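You operate a simulated robot arm through the tools that you are given. There is no shell and no other tool.

The job below is to be done with a simulated robot arm. You get a single attempt, and the scene is never put back.

## Task
Restart the control box by its key, switch and brown button.
Fine: key off, switch off and on again, brown button once, key on, in that order.

The check looks at the end state, three seconds after you hand in, the way a careful person would. Anything else that was tipped, shoved, dropped, spilled or broken makes it a failure.

## Robot
A 7-joint arm with a two-finger parallel gripper, fixed in place. Base frame: the origin is at the foot of the arm, x ahead of it, y to its left, z up; the work surface is at about z = 0.85. Lengths are in m, angles in degrees, forces in N, time in s.
With the tool pointing down near the work surface it reaches from about 0.46 to 0.92 m from the base axis. Its first joint turns from -115.0 to 115.0 degrees. Payload 3.91 kg.
Tool frame: the origin (TCP) lies between the finger pads and is the grasp point; the fingertips stand 0.03 m ahead of it; z points along the fingers, y is the line along which they close. The gripper opens to 0.11 m. The fingers are 0.02 m wide and 0.01 m thick; the gripper's body (0.048 by 0.112 m) begins 0.055 m behind the TCP.
Orientation is that of the tool frame in the base frame, as [roll, pitch, yaw] about the fixed x, y, z axes, in that order (R = Rz(yaw) Ry(pitch) Rx(roll)). With the fingers straight down and closing along the base's y, the tool's x points along the base's -x, its y along +y and its z along -z.

## Interface
- The arm moves only by the tool apply_moves. Its arguments are lists of equal length, an entry for each row: "dp": the shift along the tool's x, y, z in m, a list of three; "dr": the turn, a rotation vector about the tool's x, y, z in degrees, a list of three. In form: {"dp": [[x, y, z], ...], "dr": [[wx, wy, wz], ...]}. A call has 1 to 20 rows; each row shifts and turns the commanded pose from where the row before left it, along the tool's axes as they then stand. "jaw" is the opening, from 0 (shut) to 1 (fully open), set as the call begins (left out, the last holds). A row lasts 0.2 s, in which the tool goes at most 0.05 m and 8.6 degrees; a call with a longer step from one row to the next is refused whole, and so is a gripper value outside its range. Where a pose cannot be reached the arm comes as near as it can. A force on the tool above 40 N (or 10 N above the force at the start of the call, whichever is more), or a blocked arm, ends the call early, and 0.2 s more pass. The fingers move at their own pace (about 0.153 m/s each) and stop on an object; they squeeze with about 39 N. The grip force told is the motor's: it shows also when the fingers shut on nothing. Time passes only in rows, and 0.2 s behind the last, so rows that do not move let the fingers close. The reply holds the time, the measured pose of the TCP, the force on the tool along the base axes, the opening and the grip force, in the units named above and with some noise, with the torque about the TCP (base axes, N m) and any sound that the robot's microphone picked up.
- Cameras (640 x 400 px; columns grow to the right, rows downward): "scene" is fixed at [0.2185, -0.6476, 1.5968]; the picture's right is [0.57, -0.82, 0.00], its down [-0.54, -0.38, -0.75] and it looks along [0.61, 0.43, -0.67] (base axes); focal length 329 px, centre (320, 200). "wrist" rides on the gripper at [0.072, 0.017, -0.103] in the tool frame; the picture's right is [-0.23, 0.97, 0.00], its down [-0.76, -0.18, -0.62] and it looks along [-0.61, -0.14, 0.78] (tool axes); focal length 222 px, centre (320, 200). There is no depth. A picture from a camera that has moved, and an enlarged one, comes with that camera's place and axes in the base frame and with its lens.
- camera(camera): a new picture of that camera. It takes no simulated time.
- slide_trunk(by): slides the trunk up (or, below 0, down) by that many m; the arm rides with it, the base frame stays. It gives what a move gives, with no picture.
- inspect(camera, box): a new picture of the part [left, top, right, bottom] of that camera's present view, enlarged. It takes no simulated time.
- hand_in(): hands the job in; it is judged then, once.

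Nothing tells you positions but the pictures and the camera data. Unless the task says otherwise, let go and move clear before handing in.

The tools are called after ">>>" as a command line: name --argument value ..., lists and objects as JSON in quotes. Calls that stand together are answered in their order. apply_moves: Moves the arm, as the interface text tells. Its arguments: {"type":"object","properties":{"dp":{"type":"array","items":{"type":"array","items":{"type":"number"}}},"dr":{"type":"array","items":{"type":"array","items":{"type":"number"}}},"jaw":{"type":"number"}},"required":["dp","dr"]} The other tools are called the same way: slide_trunk (by) slides the trunk up or down; camera (camera) takes a picture; inspect (camera, box) takes an enlarged picture of a part of a camera's view; hand_in () hands the job in.

At the start:

```text
clock: 0.0
ee_pos: [0.5567, -0.3669, 1.1887]
orientation: [-179.9, -0.1, -180.0]
ft_force: [0.1, -0.2, 0.0]
wrist_torque: [-0.01, 0.0, -0.02]
grip_width: 0.1101
grasp_force: 0.1
trunk travel left (down, up): [-0.8, 0.19]
```

scene: 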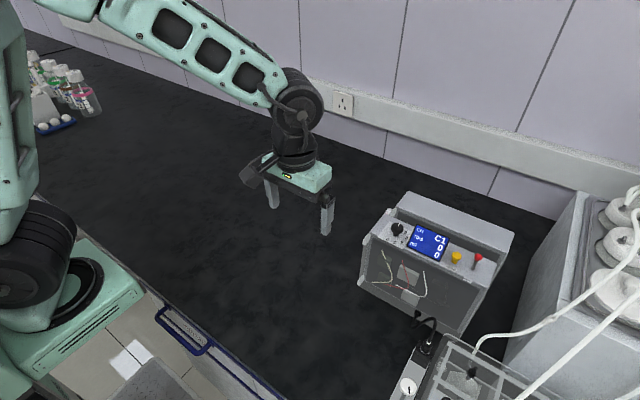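
wrist: 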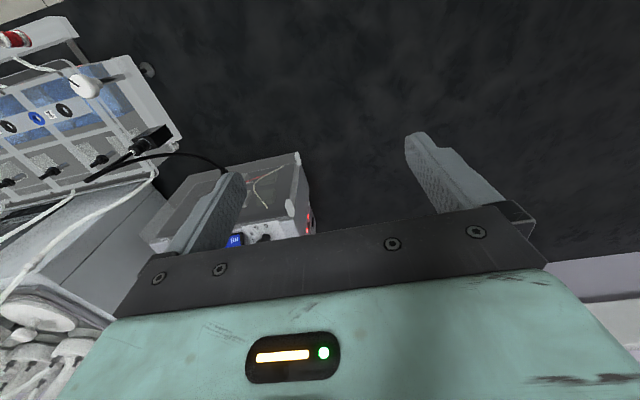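

I see a grey control box on the bench to the right of the gripper with a dark knob/key, a blue display, a yellow/brown button and a red item. I will take enlarged pictures before moving.

>>> inspect --camera "scene" --box '[350, 180, 530, 340]'

>>> inspect --camera "scene" --box '[375, 205, 505, 285]'

>>> inspect --camera "wrist" --box '[130, 130, 350, 270]'

>>> inspect --camera "scene" --box '[340, 270, 640, 400]'

```text
2.50 times, centred on (440, 260) of scene
camera zoom: at [0.2185, -0.6476, 1.5968], right [0.57, -0.82, 0.0], down [-0.54, -0.38, -0.75], along [0.61, 0.43, -0.67], focal length 822 px, centre (20, 50)
```

zoom: 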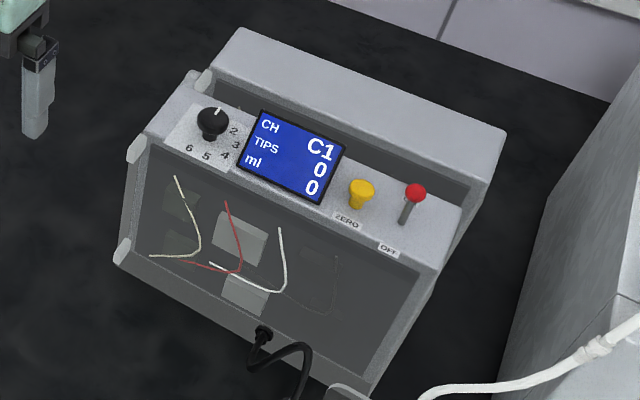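

```text
4.92 times, centred on (440, 245) of scene
camera zoom: at [0.2185, -0.6476, 1.5968], right [0.57, -0.82, 0.0], down [-0.54, -0.38, -0.75], along [0.61, 0.43, -0.67], focal length 1620 px, centre (-271, -22)
```

zoom: 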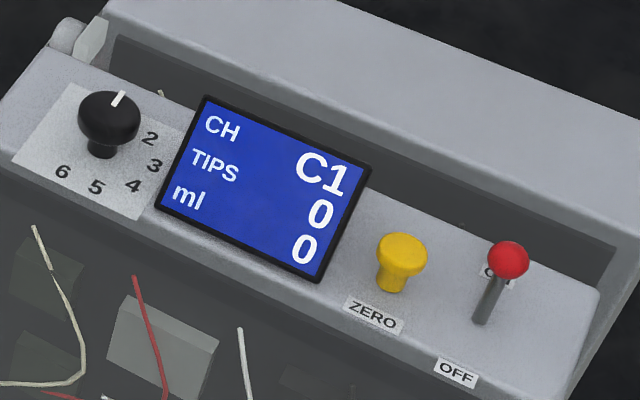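

```text
2.86 times, centred on (240, 200) of wrist
camera zoom: at [0.4837, -0.3511, 1.2921], right [0.23, 0.97, 0.0], down [0.76, -0.18, 0.62], along [0.61, -0.14, -0.78], focal length 635 px, centre (549, 200)
```

zoom: 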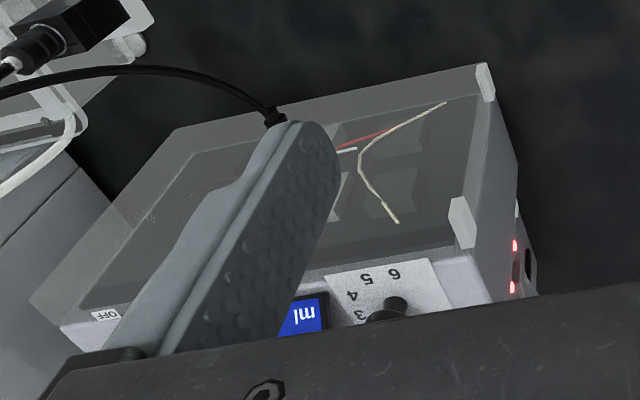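

```text
2.13 times, centred on (490, 335) of scene
camera zoom: at [0.2185, -0.6476, 1.5968], right [0.57, -0.82, 0.0], down [-0.54, -0.38, -0.75], along [0.61, 0.43, -0.67], focal length 702 px, centre (-43, -88)
```

zoom: 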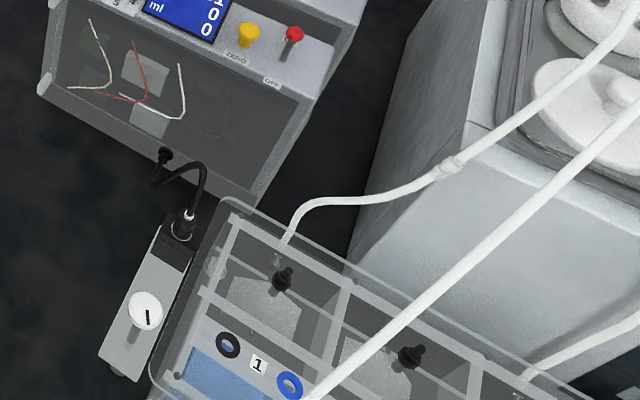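

The grey box shows a 1–6 dial, a yellow ZERO button and a red toggle lever; I don't see a key or a brown button yet. I will look at the other parts of the scene, including the small box on the cable.

>>> inspect --camera "scene" --box '[380, 320, 460, 400]'

>>> inspect --camera "scene" --box '[430, 340, 640, 400]'

>>> inspect --camera "wrist" --box '[0, 0, 200, 200]'

>>> inspect --camera "scene" --box '[0, 30, 200, 160]'

>>> inspect --camera "scene" --box '[480, 180, 640, 340]'

>>> inspect --camera "wrist" --box '[0, 180, 240, 400]'

```text
5.00 times, centred on (420, 360) of scene
camera zoom: at [0.2185, -0.6476, 1.5968], right [0.57, -0.82, 0.0], down [-0.54, -0.38, -0.75], along [0.61, 0.43, -0.67], focal length 1645 px, centre (-180, -600)
```

zoom: 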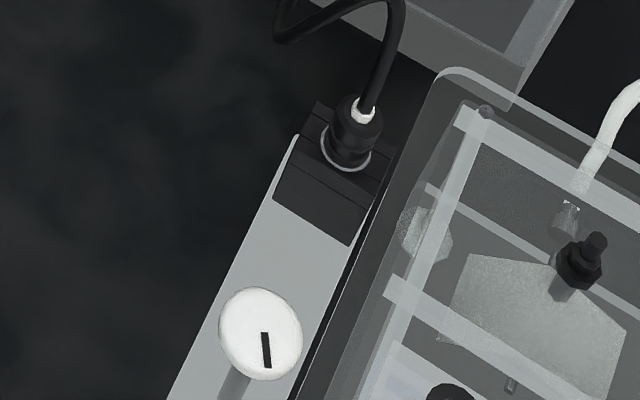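

```text
3.05 times, centred on (535, 370) of scene
camera zoom: at [0.2185, -0.6476, 1.5968], right [0.57, -0.82, 0.0], down [-0.54, -0.38, -0.75], along [0.61, 0.43, -0.67], focal length 1002 px, centre (-335, -318)
```

zoom: 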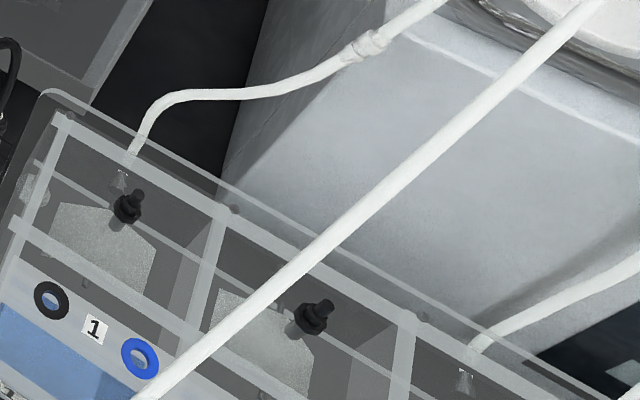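

```text
2.00 times, centred on (100, 100) of wrist
camera zoom: at [0.4837, -0.3511, 1.2921], right [0.23, 0.97, 0.0], down [0.76, -0.18, 0.62], along [0.61, -0.14, -0.78], focal length 444 px, centre (760, 400)
```

zoom: 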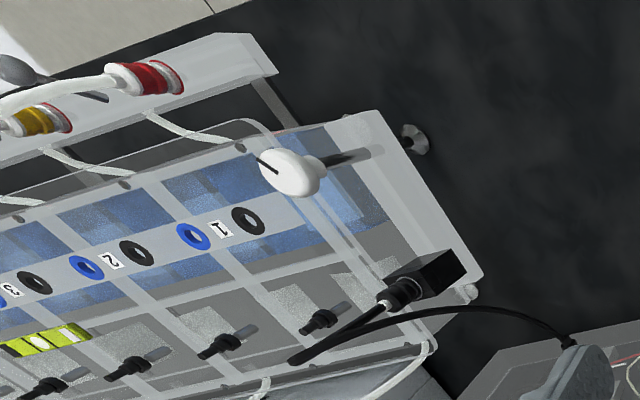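

```text
3.08 times, centred on (100, 95) of scene
camera zoom: at [0.2185, -0.6476, 1.5968], right [0.57, -0.82, 0.0], down [-0.54, -0.38, -0.75], along [0.61, 0.43, -0.67], focal length 1012 px, centre (997, 523)
```

zoom: 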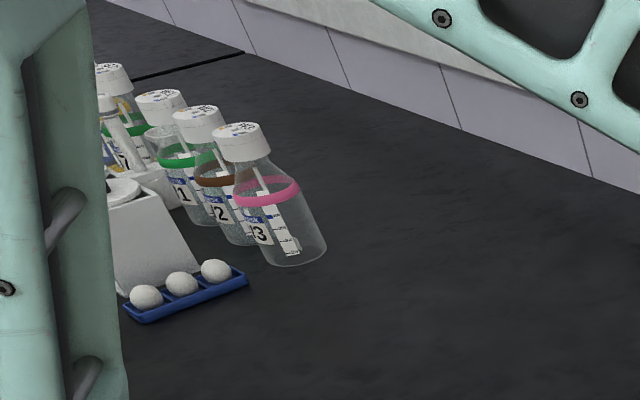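

```text
2.50 times, centred on (560, 260) of scene
camera zoom: at [0.2185, -0.6476, 1.5968], right [0.57, -0.82, 0.0], down [-0.54, -0.38, -0.75], along [0.61, 0.43, -0.67], focal length 822 px, centre (-280, 50)
```

zoom: 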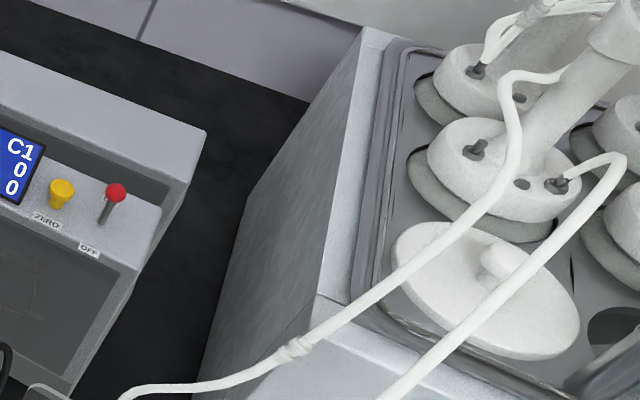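

```text
1.82 times, centred on (120, 290) of wrist
camera zoom: at [0.4837, -0.3511, 1.2921], right [0.23, 0.97, 0.0], down [0.76, -0.18, 0.62], along [0.61, -0.14, -0.78], focal length 404 px, centre (684, 36)
```

zoom: 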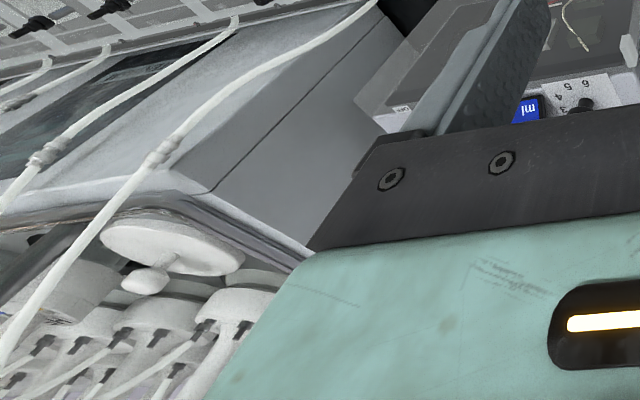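

The box seems to sit at about x 0.69 and beyond, y -0.45 to -0.71, with its panel at z ≈ 1.05. There are red lamps on its left side, so I will move left and turn the wrist camera to look at that side.

>>> apply_moves --dp '[[-0.01, 0.036, 0], [-0.01, 0.036, 0], [-0.01, 0.036, 0], [-0.01, 0.036, 0], [-0.01, 0.036, 0], [-0.01, 0.036, 0], [-0.01, 0.036, 0], [-0.01, 0.036, 0], [0, 0, 0], [0, 0, 0], [0, 0, 0], [0, 0, 0], [0, 0, 0], [0, 0, 0], [0, 0, 0], [0, 0, 0], [0, 0, 0], [0, 0, 0], [0, 0, 0]]' --dr '[[0, 0, 0], [0, 0, 0], [0, 0, 0], [0, 0, 0], [0, 0, 0], [0, 0, 0], [0, 0, 0], [0, 0, 0], [0, 0, 8.2], [0, 0, 8.2], [0, 0, 8.2], [0, 0, 8.2], [0, 0, 8.2], [0, 0, 8.2], [0, 0, 8.2], [0, 0, 8.2], [0, 0, 8.2], [0, 0, 8.2], [0, 0, 8]]' --jaw 0

>>> camera --camera "wrist"

>>> camera --camera "scene"

```text
clock: 4.0
ee_pos: [0.6362, -0.0781, 1.189]
orientation: [-179.9, -0.1, 89.7]
ft_force: [0.8, 0.2, 0.1]
wrist_torque: [0.01, -0.04, 0.03]
grip_width: 0.0001
grasp_force: 37.8
trunk travel left (down, up): [-0.8, 0.19]
```

```text
taken
camera wrist: at [0.653, -0.0077, 1.2924], right [0.97, -0.23, 0.0], down [-0.18, -0.76, 0.62], along [-0.14, -0.61, -0.78], focal length 222 px, centre (320, 200)
```

wrist: 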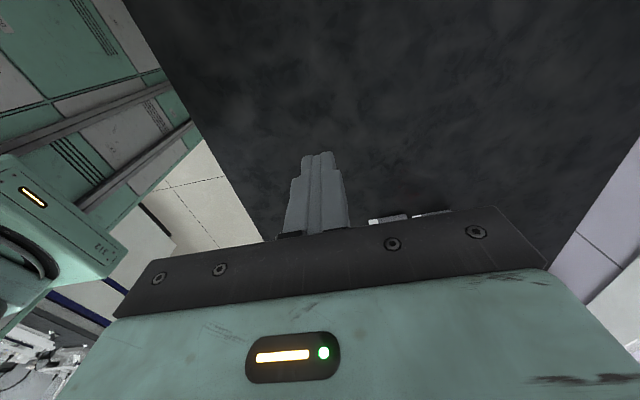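

```text
taken
```

scene: 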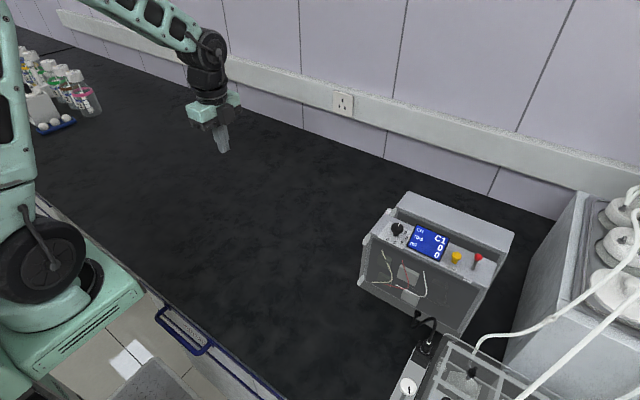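

The camera's picture is upside down and the gripper hides the horizontal view. I will tilt the tool 45° so the camera looks level at the left side of the box.

>>> apply_moves --dp '[[-0.025, 0.025, 0.015], [-0.025, 0.025, 0.015], [-0.025, 0.025, 0.015], [-0.025, 0.025, 0.015], [0, 0, 0], [0, 0, 0], [0, 0, 0], [0, 0, 0], [0, 0, 0], [0, 0, 0]]' --dr '[[0, 0, 0], [0, 0, 0], [0, 0, 0], [0, 0, 0], [0, -7.5, 0], [0, -7.5, 0], [0, -7.5, 0], [0, -7.5, 0], [0, -7.5, 0], [0, -7.5, 0]]'

>>> camera --camera "wrist"

```text
clock: 6.2
ee_pos: [0.7374, -0.1806, 1.1287]
orientation: [180.0, 45.1, 89.9]
ft_force: [-0.9, -0.3, 0.5]
wrist_torque: [0.02, -0.03, -0.01]
grip_width: 0.0
grasp_force: 37.6
trunk travel left (down, up): [-0.8, 0.19]
```

```text
taken
camera wrist: at [0.7537, -0.0573, 1.151], right [0.97, -0.16, 0.16], down [-0.18, -0.1, 0.98], along [-0.14, -0.98, -0.12], focal length 222 px, centre (320, 200)
```

wrist: 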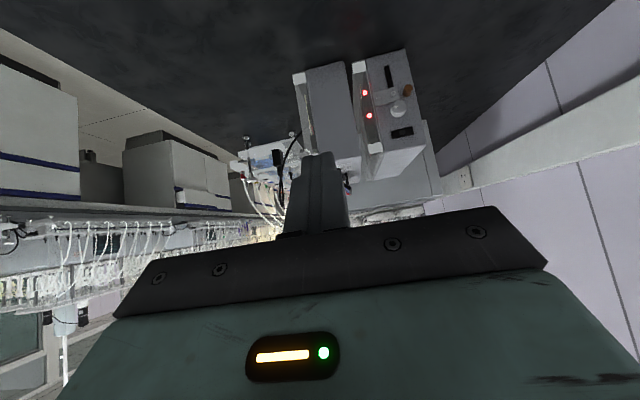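

>>> inspect --camera "wrist" --box '[340, 40, 440, 190]'

>>> inspect --camera "wrist" --box '[280, 40, 440, 200]'

```text
2.67 times, centred on (390, 115) of wrist
camera zoom: at [0.7537, -0.0573, 1.151], right [0.97, -0.16, 0.16], down [-0.18, -0.1, 0.98], along [-0.14, -0.98, -0.12], focal length 592 px, centre (133, 427)
```

zoom: 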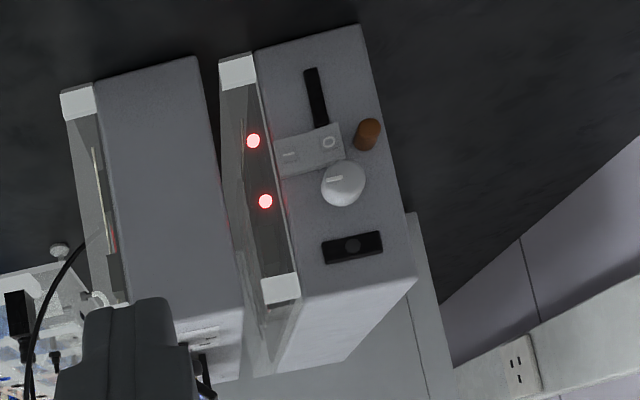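

```text
2.50 times, centred on (360, 120) of wrist
camera zoom: at [0.7537, -0.0573, 1.151], right [0.97, -0.16, 0.16], down [-0.18, -0.1, 0.98], along [-0.14, -0.98, -0.12], focal length 555 px, centre (220, 400)
```

zoom: 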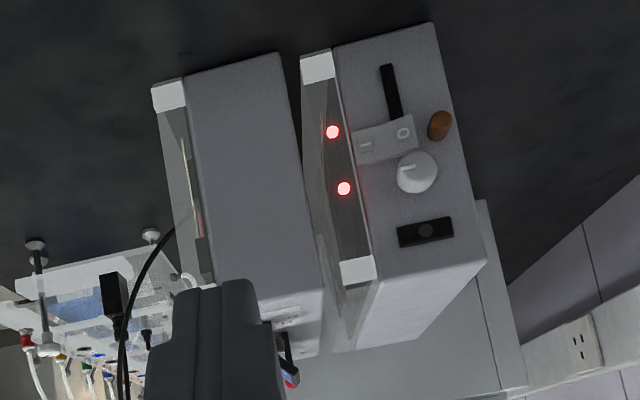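

There are two boxes: the rear one, nearer the wall, has on its left side a white round knob with I/O marks, a brown button, and black fittings. I will move closer to see these.

>>> apply_moves --dp '[[0.003, 0.02, 0.02], [0.003, 0.02, 0.02], [0.003, 0.02, 0.02], [0.003, 0.02, 0.02], [0.003, 0.02, 0.02]]' --dr '[[0, 0, 0], [0, 0, 0], [0, 0, 0], [0, 0, 0], [0, 0, 0]]'

>>> camera --camera "wrist"

```text
clock: 7.4
ee_pos: [0.8337, -0.2394, 1.0486]
orientation: [180.0, 45.1, 89.9]
ft_force: [-0.6, -0.1, -0.2]
wrist_torque: [0.03, -0.02, 0.01]
grip_width: 0.0001
grasp_force: 37.7
trunk travel left (down, up): [-0.8, 0.19]
```

```text
taken
camera wrist: at [0.8515, -0.1157, 1.0702], right [0.97, -0.16, 0.16], down [-0.18, -0.1, 0.98], along [-0.14, -0.98, -0.12], focal length 222 px, centre (320, 200)
```

wrist: 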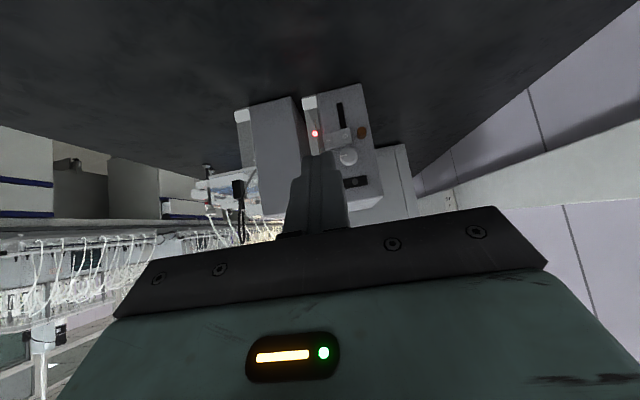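

The rear box's left face is at about y = -0.45. I will enlarge this view.

>>> inspect --camera "wrist" --box '[290, 75, 400, 210]'

>>> inspect --camera "wrist" --box '[310, 90, 380, 150]'

>>> inspect --camera "wrist" --box '[320, 140, 390, 200]'

```text
2.96 times, centred on (345, 142) of wrist
camera zoom: at [0.8515, -0.1157, 1.0702], right [0.97, -0.16, 0.16], down [-0.18, -0.1, 0.98], along [-0.14, -0.98, -0.12], focal length 658 px, centre (246, 370)
```

zoom: 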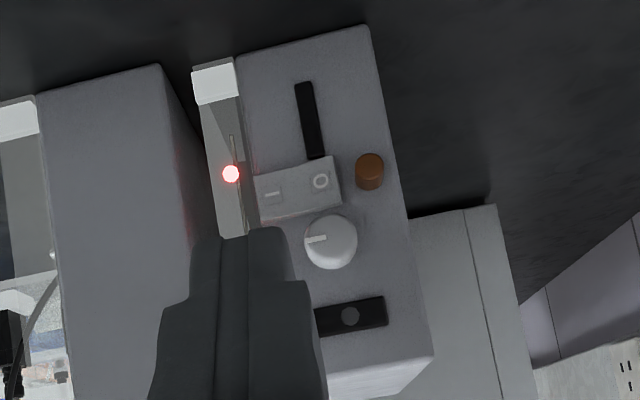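

```text
6.67 times, centred on (345, 120) of wrist
camera zoom: at [0.8515, -0.1157, 1.0702], right [0.97, -0.16, 0.16], down [-0.18, -0.1, 0.98], along [-0.14, -0.98, -0.12], focal length 1481 px, centre (153, 733)
```

zoom: 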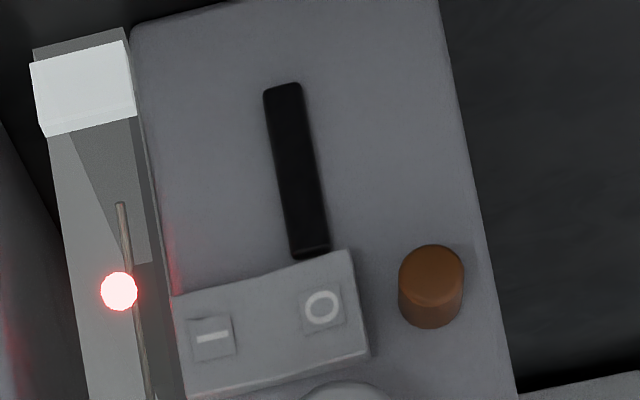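

```text
6.67 times, centred on (355, 170) of wrist
camera zoom: at [0.8515, -0.1157, 1.0702], right [0.97, -0.16, 0.16], down [-0.18, -0.1, 0.98], along [-0.14, -0.98, -0.12], focal length 1481 px, centre (87, 400)
```

zoom: 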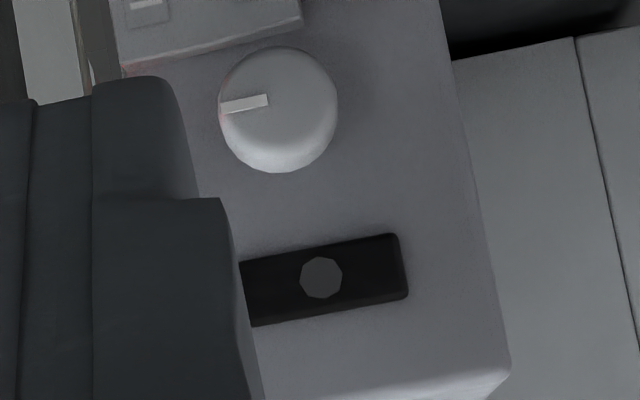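

The rear box shows an I/O rocker, a brown button, a grey round knob with a white line, a black bar with a grey disc (perhaps a key) and another black bar. I will go closer and look from a different angle.

>>> apply_moves --dp '[[-0.0148, -0.01, 0.0205], [-0.0148, -0.01, 0.0205], [-0.0148, -0.01, 0.0205], [-0.0148, -0.01, 0.0205], [-0.0148, -0.01, 0.0205]]' --dr '[[0, 0, 0], [0, 0, 0], [0, 0, 0], [0, 0, 0], [0, 0, 0]]'

>>> camera --camera "wrist"

>>> inspect --camera "wrist" --box '[330, 20, 530, 200]'

```text
clock: 8.6
ee_pos: [0.7859, -0.3646, 1.0278]
orientation: [-179.9, 45.1, 90.0]
ft_force: [-0.8, 0.9, 0.6]
wrist_torque: [0.0, 0.01, 0.01]
grip_width: 0.0002
grasp_force: 37.4
trunk travel left (down, up): [-0.8, 0.19]
```

```text
taken
camera wrist: at [0.8022, -0.2414, 1.0496], right [0.97, -0.16, 0.16], down [-0.18, -0.1, 0.98], along [-0.14, -0.98, -0.12], focal length 222 px, centre (320, 200)
```

wrist: 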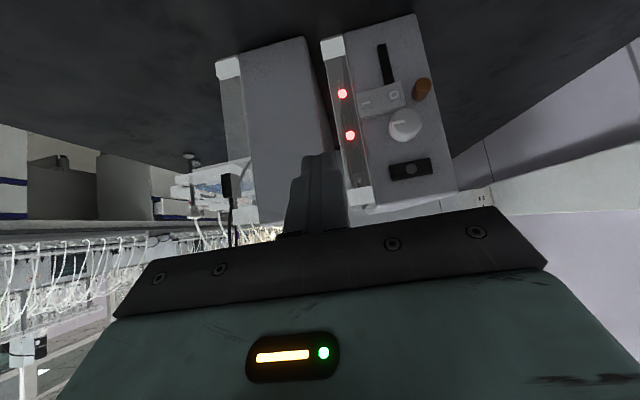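

```text
2.22 times, centred on (430, 110) of wrist
camera zoom: at [0.8022, -0.2414, 1.0496], right [0.97, -0.16, 0.16], down [-0.18, -0.1, 0.98], along [-0.14, -0.98, -0.12], focal length 494 px, centre (76, 400)
```

zoom: 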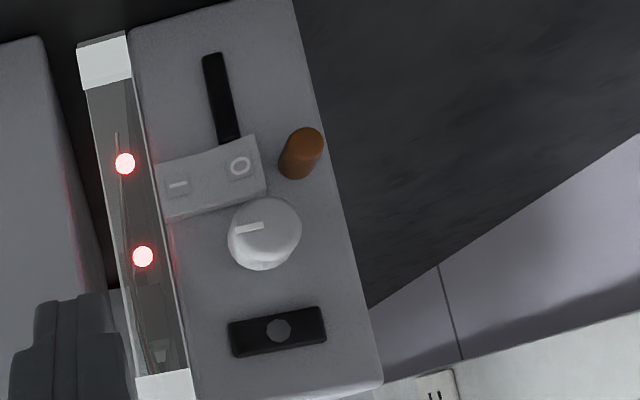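

The rear box carries the brown button, so it is the control box; I need to know which part is the key. I will enlarge each fitting.

>>> inspect --camera "wrist" --box '[380, 145, 444, 185]'

>>> inspect --camera "wrist" --box '[370, 95, 442, 145]'

>>> inspect --camera "wrist" --box '[350, 35, 446, 105]'

>>> inspect --camera "scene" --box '[390, 180, 520, 260]'

```text
10.00 times, centred on (412, 165) of wrist
camera zoom: at [0.8022, -0.2414, 1.0496], right [0.97, -0.16, 0.16], down [-0.18, -0.1, 0.98], along [-0.14, -0.98, -0.12], focal length 2221 px, centre (-600, 550)
```

zoom: 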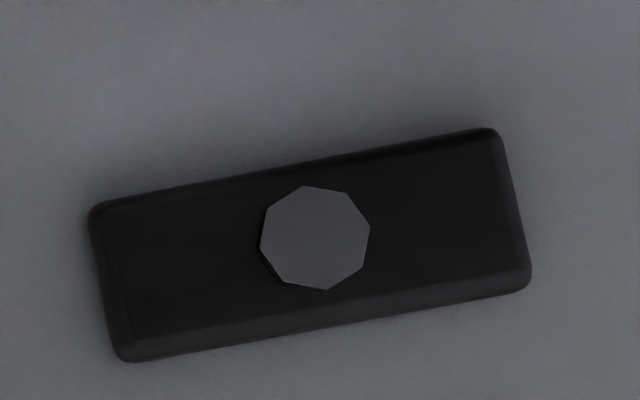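

```text
8.00 times, centred on (406, 120) of wrist
camera zoom: at [0.8022, -0.2414, 1.0496], right [0.97, -0.16, 0.16], down [-0.18, -0.1, 0.98], along [-0.14, -0.98, -0.12], focal length 1777 px, centre (-368, 840)
```

zoom: 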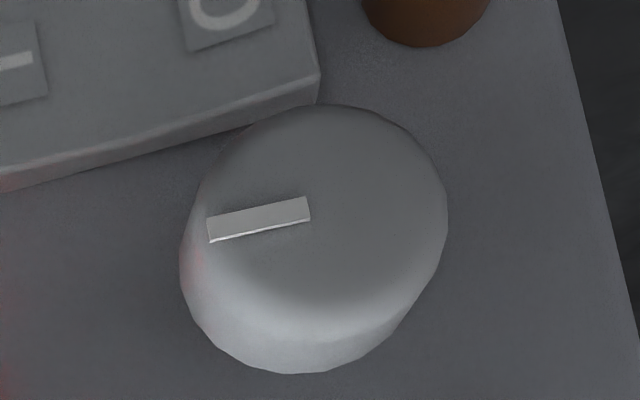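

```text
5.71 times, centred on (398, 70) of wrist
camera zoom: at [0.8022, -0.2414, 1.0496], right [0.97, -0.16, 0.16], down [-0.18, -0.1, 0.98], along [-0.14, -0.98, -0.12], focal length 1269 px, centre (-126, 943)
```

zoom: 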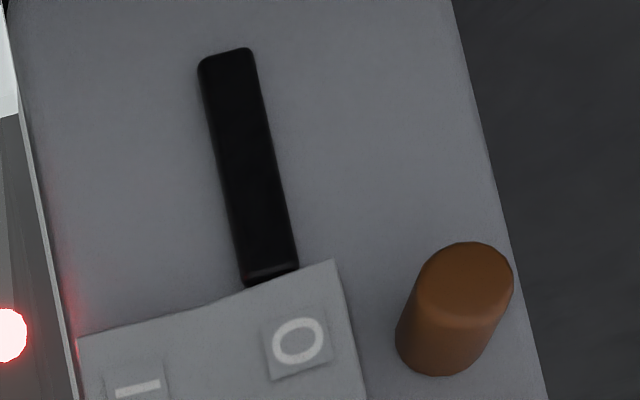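

```text
4.92 times, centred on (455, 220) of scene
camera zoom: at [0.2185, -0.6476, 1.5968], right [0.57, -0.82, 0.0], down [-0.54, -0.38, -0.75], along [0.61, 0.43, -0.67], focal length 1620 px, centre (-345, 102)
```

zoom: 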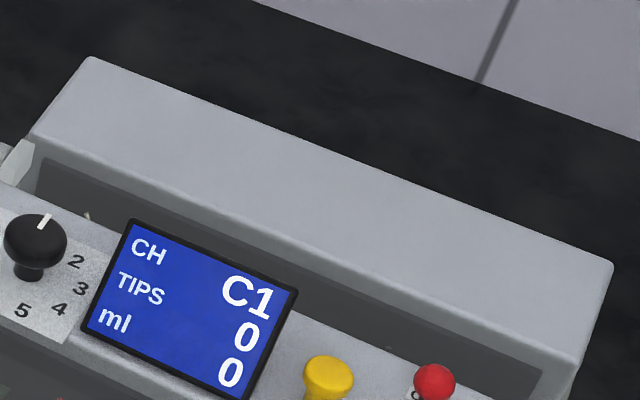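

The vertical black bar and the rectangle with a disc are still ambiguous. I will view the side in profile from above to see what sticks out, keeping well above the box tops (z ≈ 1.03–1.05).

>>> apply_moves --dp '[[-0.023, 0, -0.023], [-0.023, 0, -0.023], [-0.023, 0, -0.023], [-0.023, 0, -0.023], [0, 0, 0], [0, 0, 0], [0, 0, 0], [0, 0, 0], [0, 0, 0], [0, 0, 0], [-0.01, 0.025, 0], [-0.01, 0.025, 0], [-0.01, 0.025, 0]]' --dr '[[0, 0, 0], [0, 0, 0], [0, 0, 0], [0, 0, 0], [0, 7.5, 0], [0, 7.5, 0], [0, 7.5, 0], [0, 7.5, 0], [0, 7.5, 0], [0, 7.5, 0], [0, 0, 0], [0, 0, 0], [0, 0, 0]]'

>>> camera --camera "wrist"

```text
clock: 11.4
ee_pos: [0.8617, -0.3929, 1.1568]
orientation: [-180.0, 0.0, 90.0]
ft_force: [-0.7, 1.3, 0.4]
wrist_torque: [-0.05, -0.01, -0.02]
grip_width: 0.0
grasp_force: 37.4
trunk travel left (down, up): [-0.8, 0.19]
```

```text
taken
camera wrist: at [0.8775, -0.3214, 1.2598], right [0.97, -0.23, 0.0], down [-0.18, -0.76, 0.62], along [-0.14, -0.61, -0.78], focal length 222 px, centre (320, 200)
```

wrist: 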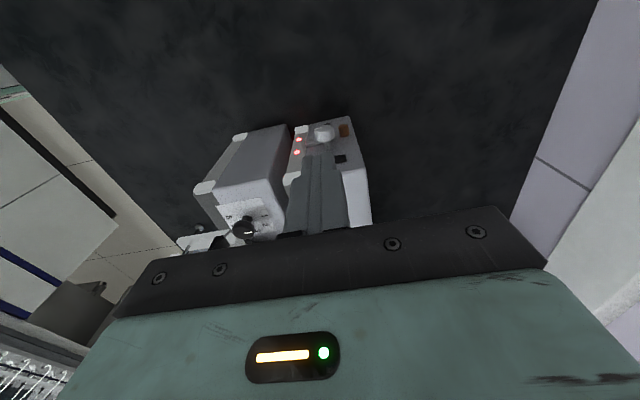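

>>> inspect --camera "wrist" --box '[270, 110, 390, 200]'

>>> apply_moves --dp '[[-0.02, -0.03, 0], [-0.02, -0.03, 0], [-0.02, -0.03, 0]]' --dr '[[0, 0, 0], [0, 0, 0], [0, 0, 0]]'

>>> camera --camera "wrist"

>>> inspect --camera "wrist" --box '[320, 60, 440, 160]'

```text
4.44 times, centred on (330, 155) of wrist
camera zoom: at [0.8775, -0.3214, 1.2598], right [0.97, -0.23, 0.0], down [-0.18, -0.76, 0.62], along [-0.14, -0.61, -0.78], focal length 987 px, centre (276, 400)
```

zoom: 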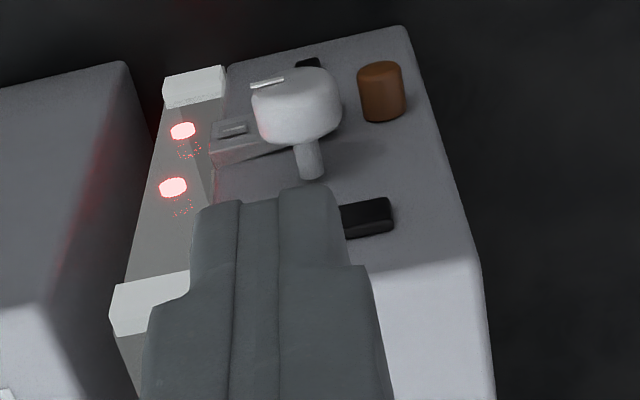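

```text
clock: 12.2
ee_pos: [0.7707, -0.4538, 1.1579]
orientation: [180.0, 0.0, 90.0]
ft_force: [-0.6, 0.2, 0.7]
wrist_torque: [-0.03, 0.03, -0.01]
grip_width: 0.0001
grasp_force: 37.2
trunk travel left (down, up): [-0.8, 0.19]
```

```text
taken
camera wrist: at [0.7873, -0.3826, 1.2605], right [0.97, -0.23, 0.0], down [-0.18, -0.76, 0.62], along [-0.14, -0.61, -0.78], focal length 222 px, centre (320, 200)
```

wrist: 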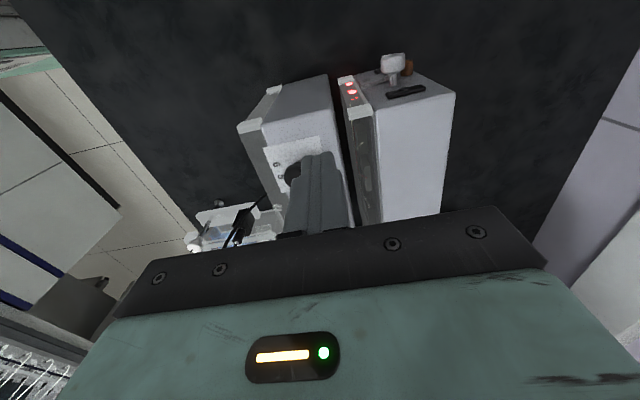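

```text
4.00 times, centred on (380, 110) of wrist
camera zoom: at [0.7873, -0.3826, 1.2605], right [0.97, -0.23, 0.0], down [-0.18, -0.76, 0.62], along [-0.14, -0.61, -0.78], focal length 888 px, centre (80, 560)
```

zoom: 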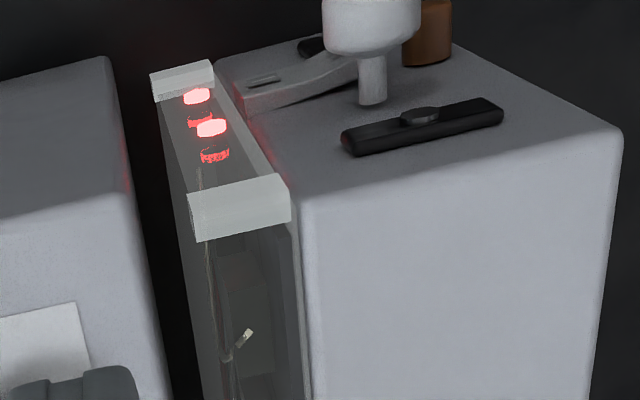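

The white knob is a mushroom on a stem, and the black rectangle is a low plate with a small disc. Zoom re-renders sharply, so I will zoom hard from here.

>>> inspect --camera "wrist" --box '[372, 75, 436, 115]'

>>> inspect --camera "wrist" --box '[340, 45, 420, 95]'

>>> inspect --camera "wrist" --box '[330, 70, 394, 110]'

>>> inspect --camera "wrist" --box '[180, 180, 300, 260]'

```text
10.00 times, centred on (404, 95) of wrist
camera zoom: at [0.7873, -0.3826, 1.2605], right [0.97, -0.23, 0.0], down [-0.18, -0.76, 0.62], along [-0.14, -0.61, -0.78], focal length 2221 px, centre (-520, 1250)
```

zoom: 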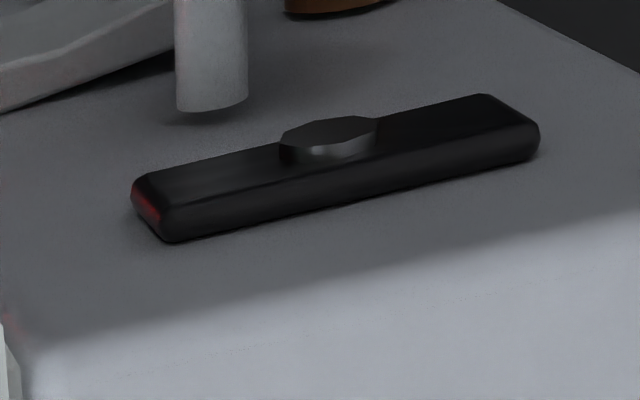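

```text
8.00 times, centred on (380, 70) of wrist
camera zoom: at [0.7873, -0.3826, 1.2605], right [0.97, -0.23, 0.0], down [-0.18, -0.76, 0.62], along [-0.14, -0.61, -0.78], focal length 1777 px, centre (-160, 1240)
```

zoom: 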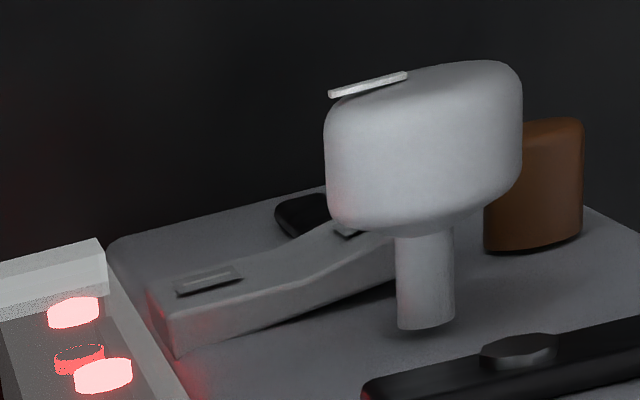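

```text
10.00 times, centred on (362, 90) of wrist
camera zoom: at [0.7873, -0.3826, 1.2605], right [0.97, -0.23, 0.0], down [-0.18, -0.76, 0.62], along [-0.14, -0.61, -0.78], focal length 2221 px, centre (-100, 1300)
```

zoom: 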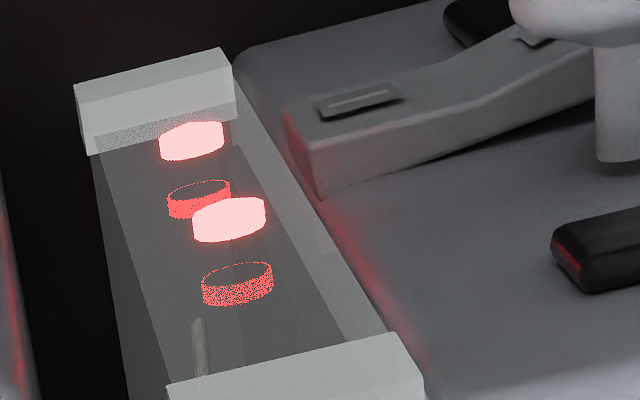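

```text
5.00 times, centred on (240, 220) of wrist
camera zoom: at [0.7873, -0.3826, 1.2605], right [0.97, -0.23, 0.0], down [-0.18, -0.76, 0.62], along [-0.14, -0.61, -0.78], focal length 1111 px, centre (720, 100)
```

zoom: 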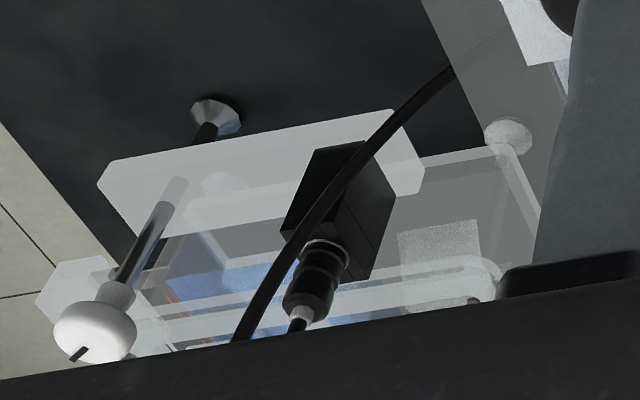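

The knob, rocker and brown button stick out, the rocker's O end stands proud (so it is on), and two red lamps show state. I will back off and view the side level-on from lower down with the tool horizontal, which also tests the reach.

>>> apply_moves --dp '[[0.042, 0.005, 0.0], [0.042, 0.005, 0.0], [0.042, 0.005, 0.0], [0.042, 0.005, 0.0], [0.042, 0.005, 0.0], [0.042, 0.005, 0.0], [0, 0, 0], [0, 0, 0], [0, 0, 0], [0, 0, 0], [0, 0, 0], [0, 0, 0], [0, 0, 0], [0, 0, 0], [0, 0, 0], [0, 0, 0], [0, 0, 0]]' --dr '[[0, 0, 0], [0, 0, 0], [0, 0, 0], [0, 0, 0], [0, 0, 0], [0, 0, 0], [0, -8.2, 0], [0, -8.2, 0], [0, -8.2, 0], [0, -8.2, 0], [0, -8.2, 0], [0, -8.2, 0], [0, -8.2, 0], [0, -8.2, 0], [0, -8.2, 0], [0, -8.2, 0], [0, -8.0, 0]]'

>>> camera --camera "wrist"

>>> camera --camera "scene"

```text
clock: 15.8
ee_pos: [0.8007, -0.2024, 1.1578]
orientation: [21.1, 89.8, -68.8]
ft_force: [-0.2, 0.0, -0.1]
wrist_torque: [0.0, 0.04, 0.06]
grip_width: 0.0
grasp_force: 38.4
trunk travel left (down, up): [-0.8, 0.19]
```

```text
taken
camera wrist: at [0.8182, -0.1001, 1.0853], right [0.97, 0.0, 0.23], down [-0.18, 0.62, 0.76], along [-0.14, -0.78, 0.61], focal length 222 px, centre (320, 200)
```

wrist: 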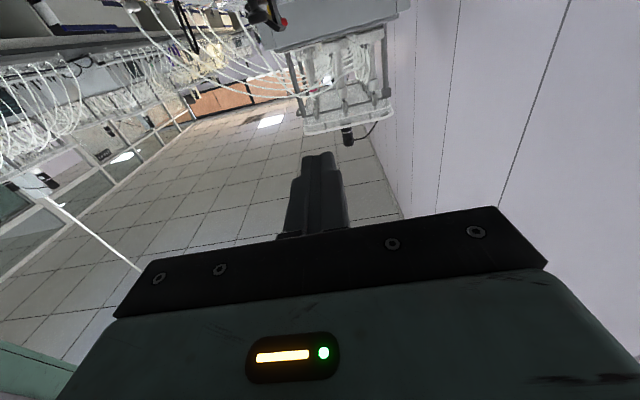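

```text
taken
```

scene: 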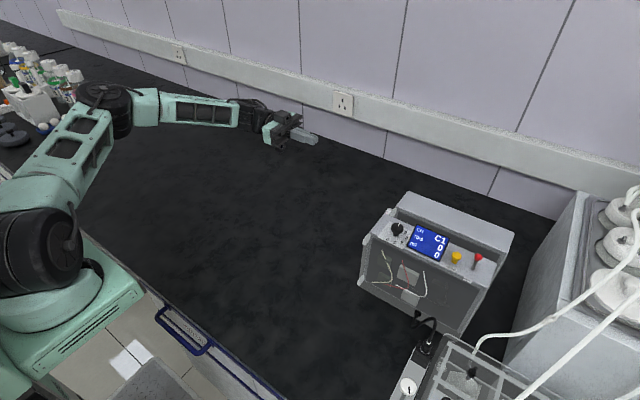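

Horizontal reach works, but the camera looks too far up. I will lower the tool and tilt it back about 20° to view the side from low down.

>>> apply_moves --dp '[[0.04, 0, 0], [0.04, 0, 0], [0.04, 0, 0], [0.04, 0, 0], [0, 0, 0], [0, 0, 0], [0, 0, 0]]' --dr '[[0, 0, 0], [0, 0, 0], [0, 0, 0], [0, 0, 0], [0, 8, 0], [0, 8, 0], [0, 8, 0]]'

>>> camera --camera "wrist"

```text
clock: 17.4
ee_pos: [0.8021, -0.2012, 0.9945]
orientation: [-179.9, 65.8, 90.1]
ft_force: [-0.4, 0.5, -0.1]
wrist_torque: [-0.02, 0.0, -0.01]
grip_width: 0.0
grasp_force: 37.6
trunk travel left (down, up): [-0.8, 0.19]
```

```text
taken
camera wrist: at [0.8188, -0.0785, 0.9713], right [0.97, -0.09, 0.21], down [-0.18, 0.26, 0.95], along [-0.14, -0.96, 0.23], focal length 222 px, centre (320, 200)
```

wrist: 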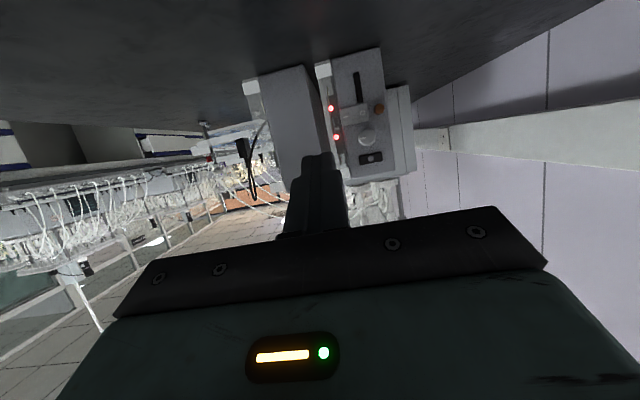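

>>> inspect --camera "wrist" --box '[310, 40, 420, 180]'

>>> inspect --camera "wrist" --box '[320, 90, 400, 140]'

>>> inspect --camera "wrist" --box '[320, 120, 400, 170]'

>>> inspect --camera "wrist" --box '[320, 60, 400, 110]'

```text
2.86 times, centred on (365, 110) of wrist
camera zoom: at [0.8188, -0.0785, 0.9713], right [0.97, -0.09, 0.21], down [-0.18, 0.26, 0.95], along [-0.14, -0.96, 0.23], focal length 635 px, centre (191, 457)
```

zoom: 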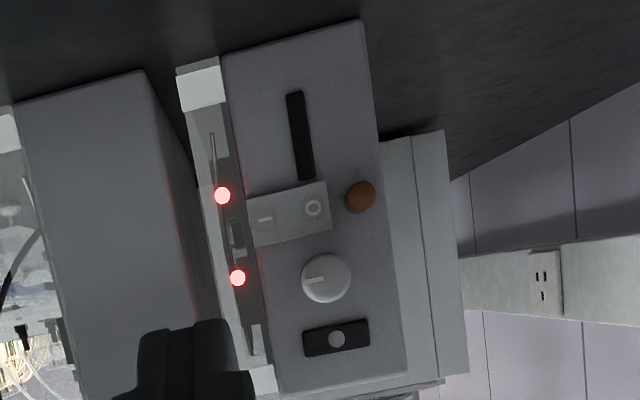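

```text
8.00 times, centred on (360, 115) of wrist
camera zoom: at [0.8188, -0.0785, 0.9713], right [0.97, -0.09, 0.21], down [-0.18, 0.26, 0.95], along [-0.14, -0.96, 0.23], focal length 1777 px, centre (0, 880)
```

zoom: 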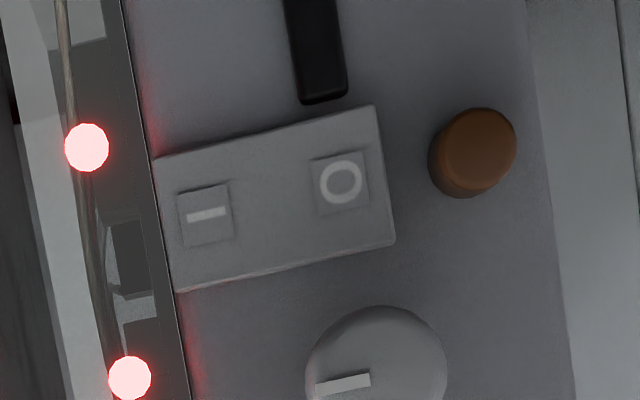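

```text
8.00 times, centred on (360, 145) of wrist
camera zoom: at [0.8188, -0.0785, 0.9713], right [0.97, -0.09, 0.21], down [-0.18, 0.26, 0.95], along [-0.14, -0.96, 0.23], focal length 1777 px, centre (0, 640)
```

zoom: 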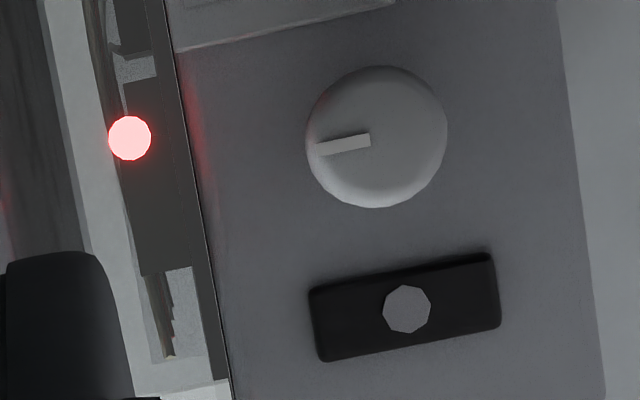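

```text
8.00 times, centred on (360, 85) of wrist
camera zoom: at [0.8188, -0.0785, 0.9713], right [0.97, -0.09, 0.21], down [-0.18, 0.26, 0.95], along [-0.14, -0.96, 0.23], focal length 1777 px, centre (0, 1120)
```

zoom: 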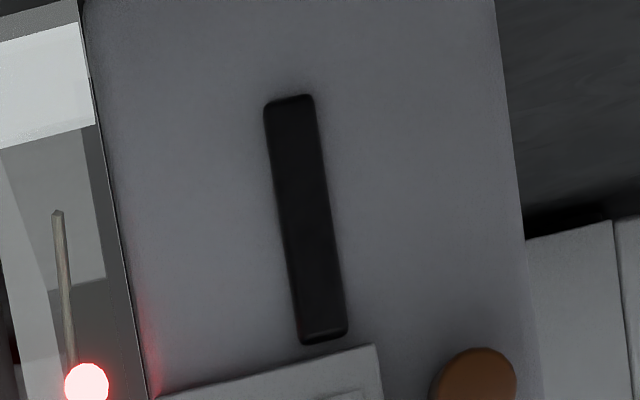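

The side face holds, from the measurements: grey pointer knob (taken as the key, x≈0.853, z≈0.974), I/O rocker (x≈0.844, z≈0.939) and brown button (x≈0.879, z≈0.939). I will bring the tool level in front of the knob with the jaws half open, still clear of it.

>>> apply_moves --dp '[[0, 0, 0], [0, 0, 0], [0, 0, 0], [0.005, 0.0128, 0.03], [0.005, 0.0128, 0.03], [0.005, 0.0128, 0.03], [0.005, 0.0128, 0.03], [0, 0, 0]]' --dr '[[0, -8.07, 0], [0, -8.07, 0], [0, -8.07, 0], [0, 0, 0], [0, 0, 0], [0, 0, 0], [0, 0, 0], [0, 0, 0]]' --jaw 0.5

>>> camera --camera "wrist"

>>> camera --camera "scene"

```text
clock: 19.2
ee_pos: [0.8556, -0.3224, 0.9781]
orientation: [-2.0, 89.8, -92.1]
ft_force: [-0.2, 0.2, -0.2]
wrist_torque: [-0.01, -0.03, 0.03]
grip_width: 0.055
grasp_force: 0.0
trunk travel left (down, up): [-0.8, 0.19]
```

```text
taken
camera wrist: at [0.8715, -0.221, 0.904], right [0.97, 0.0, 0.23], down [-0.18, 0.63, 0.76], along [-0.14, -0.78, 0.61], focal length 222 px, centre (320, 200)
```

wrist: 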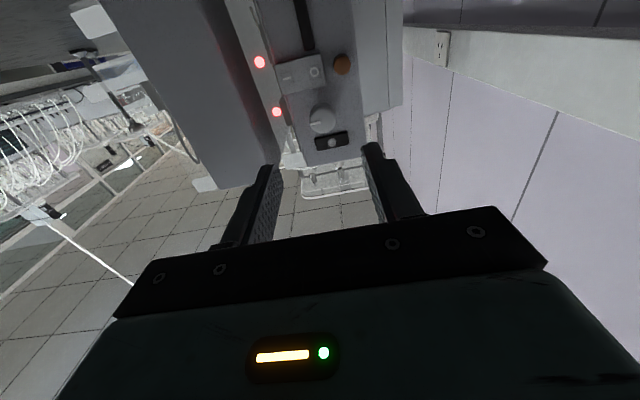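

```text
taken
```

scene: 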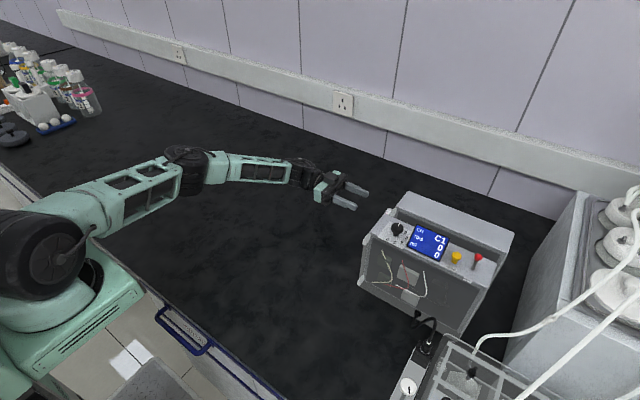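

The arm reaches well and the knob is ahead, between the fingers. I will zoom in to measure.

>>> inspect --camera "wrist" --box '[265, 40, 369, 105]'

>>> inspect --camera "wrist" --box '[280, 95, 360, 145]'

>>> inspect --camera "wrist" --box '[230, 100, 430, 225]'

```text
6.15 times, centred on (317, 72) of wrist
camera zoom: at [0.8715, -0.221, 0.904], right [0.97, 0.0, 0.23], down [-0.18, 0.63, 0.76], along [-0.14, -0.78, 0.61], focal length 1367 px, centre (338, 985)
```

zoom: 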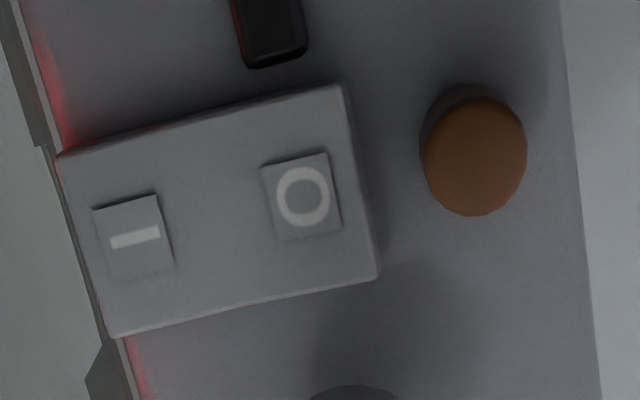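

```text
8.00 times, centred on (320, 120) of wrist
camera zoom: at [0.8715, -0.221, 0.904], right [0.97, 0.0, 0.23], down [-0.18, 0.63, 0.76], along [-0.14, -0.78, 0.61], focal length 1777 px, centre (320, 840)
```

zoom: 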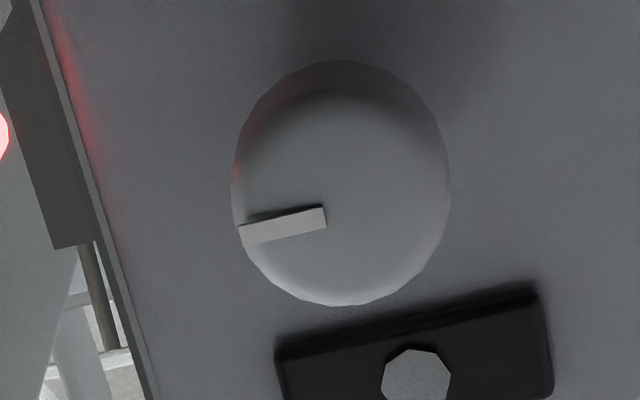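

```text
3.20 times, centred on (330, 162) of wrist
camera zoom: at [0.8715, -0.221, 0.904], right [0.97, 0.0, 0.23], down [-0.18, 0.63, 0.76], along [-0.14, -0.78, 0.61], focal length 711 px, centre (288, 320)
```

zoom: 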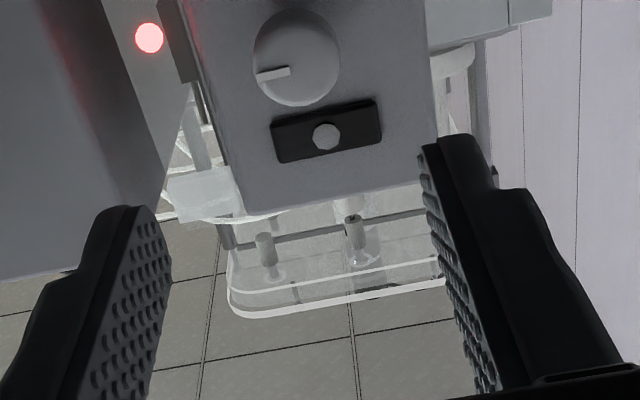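

Triangulating: box face y≈-0.465, knob axis (0.857, 0.975) with its face at y≈-0.428 and head about 26 mm wide and 20 mm deep, rocker O (0.858, 0.937) and I (0.832, 0.937), brown button top (0.884, -0.447, 0.937). I'll first check in free air that the wrist can turn 90° in the planned direction (pointer from 3 o'clock to 12 o'clock).

>>> apply_moves --dp '[[0, 0, 0], [0, 0, 0], [0, 0, 0], [0, 0, 0], [0, 0, 0], [0, 0, 0], [0, 0, 0], [0, 0, 0], [0, 0, 0], [0, 0, 0], [0, 0, 0]]' --dr '[[0, 0, -8.2], [0, 0, -8.2], [0, 0, -8.2], [0, 0, -8.2], [0, 0, -8.2], [0, 0, -8.2], [0, 0, -8.2], [0, 0, -8.2], [0, 0, -8.2], [0, 0, -8.2], [0, 0, -8.0]]' --jaw 0.4

>>> camera --camera "wrist"

```text
clock: 21.6
ee_pos: [0.8531, -0.322, 0.9791]
orientation: [-89.7, -0.2, -180.0]
ft_force: [0.6, -0.6, 0.2]
wrist_torque: [0.0, 0.01, 0.02]
grip_width: 0.0438
grasp_force: 0.0
trunk travel left (down, up): [-0.8, 0.19]
```

```text
taken
camera wrist: at [0.7803, -0.2198, 0.9611], right [0.22, 0.0, -0.97], down [0.76, 0.62, 0.17], along [0.61, -0.78, 0.14], focal length 222 px, centre (320, 200)
```

wrist: 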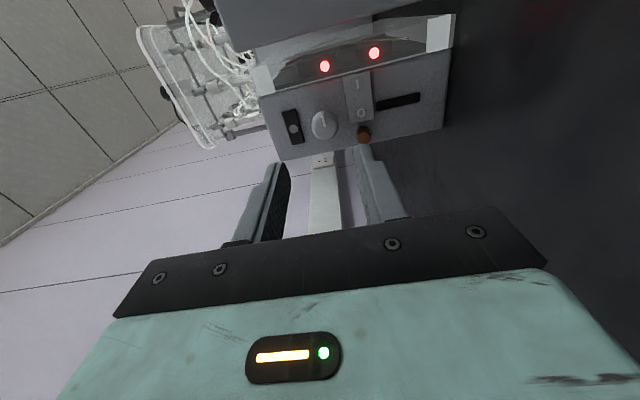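

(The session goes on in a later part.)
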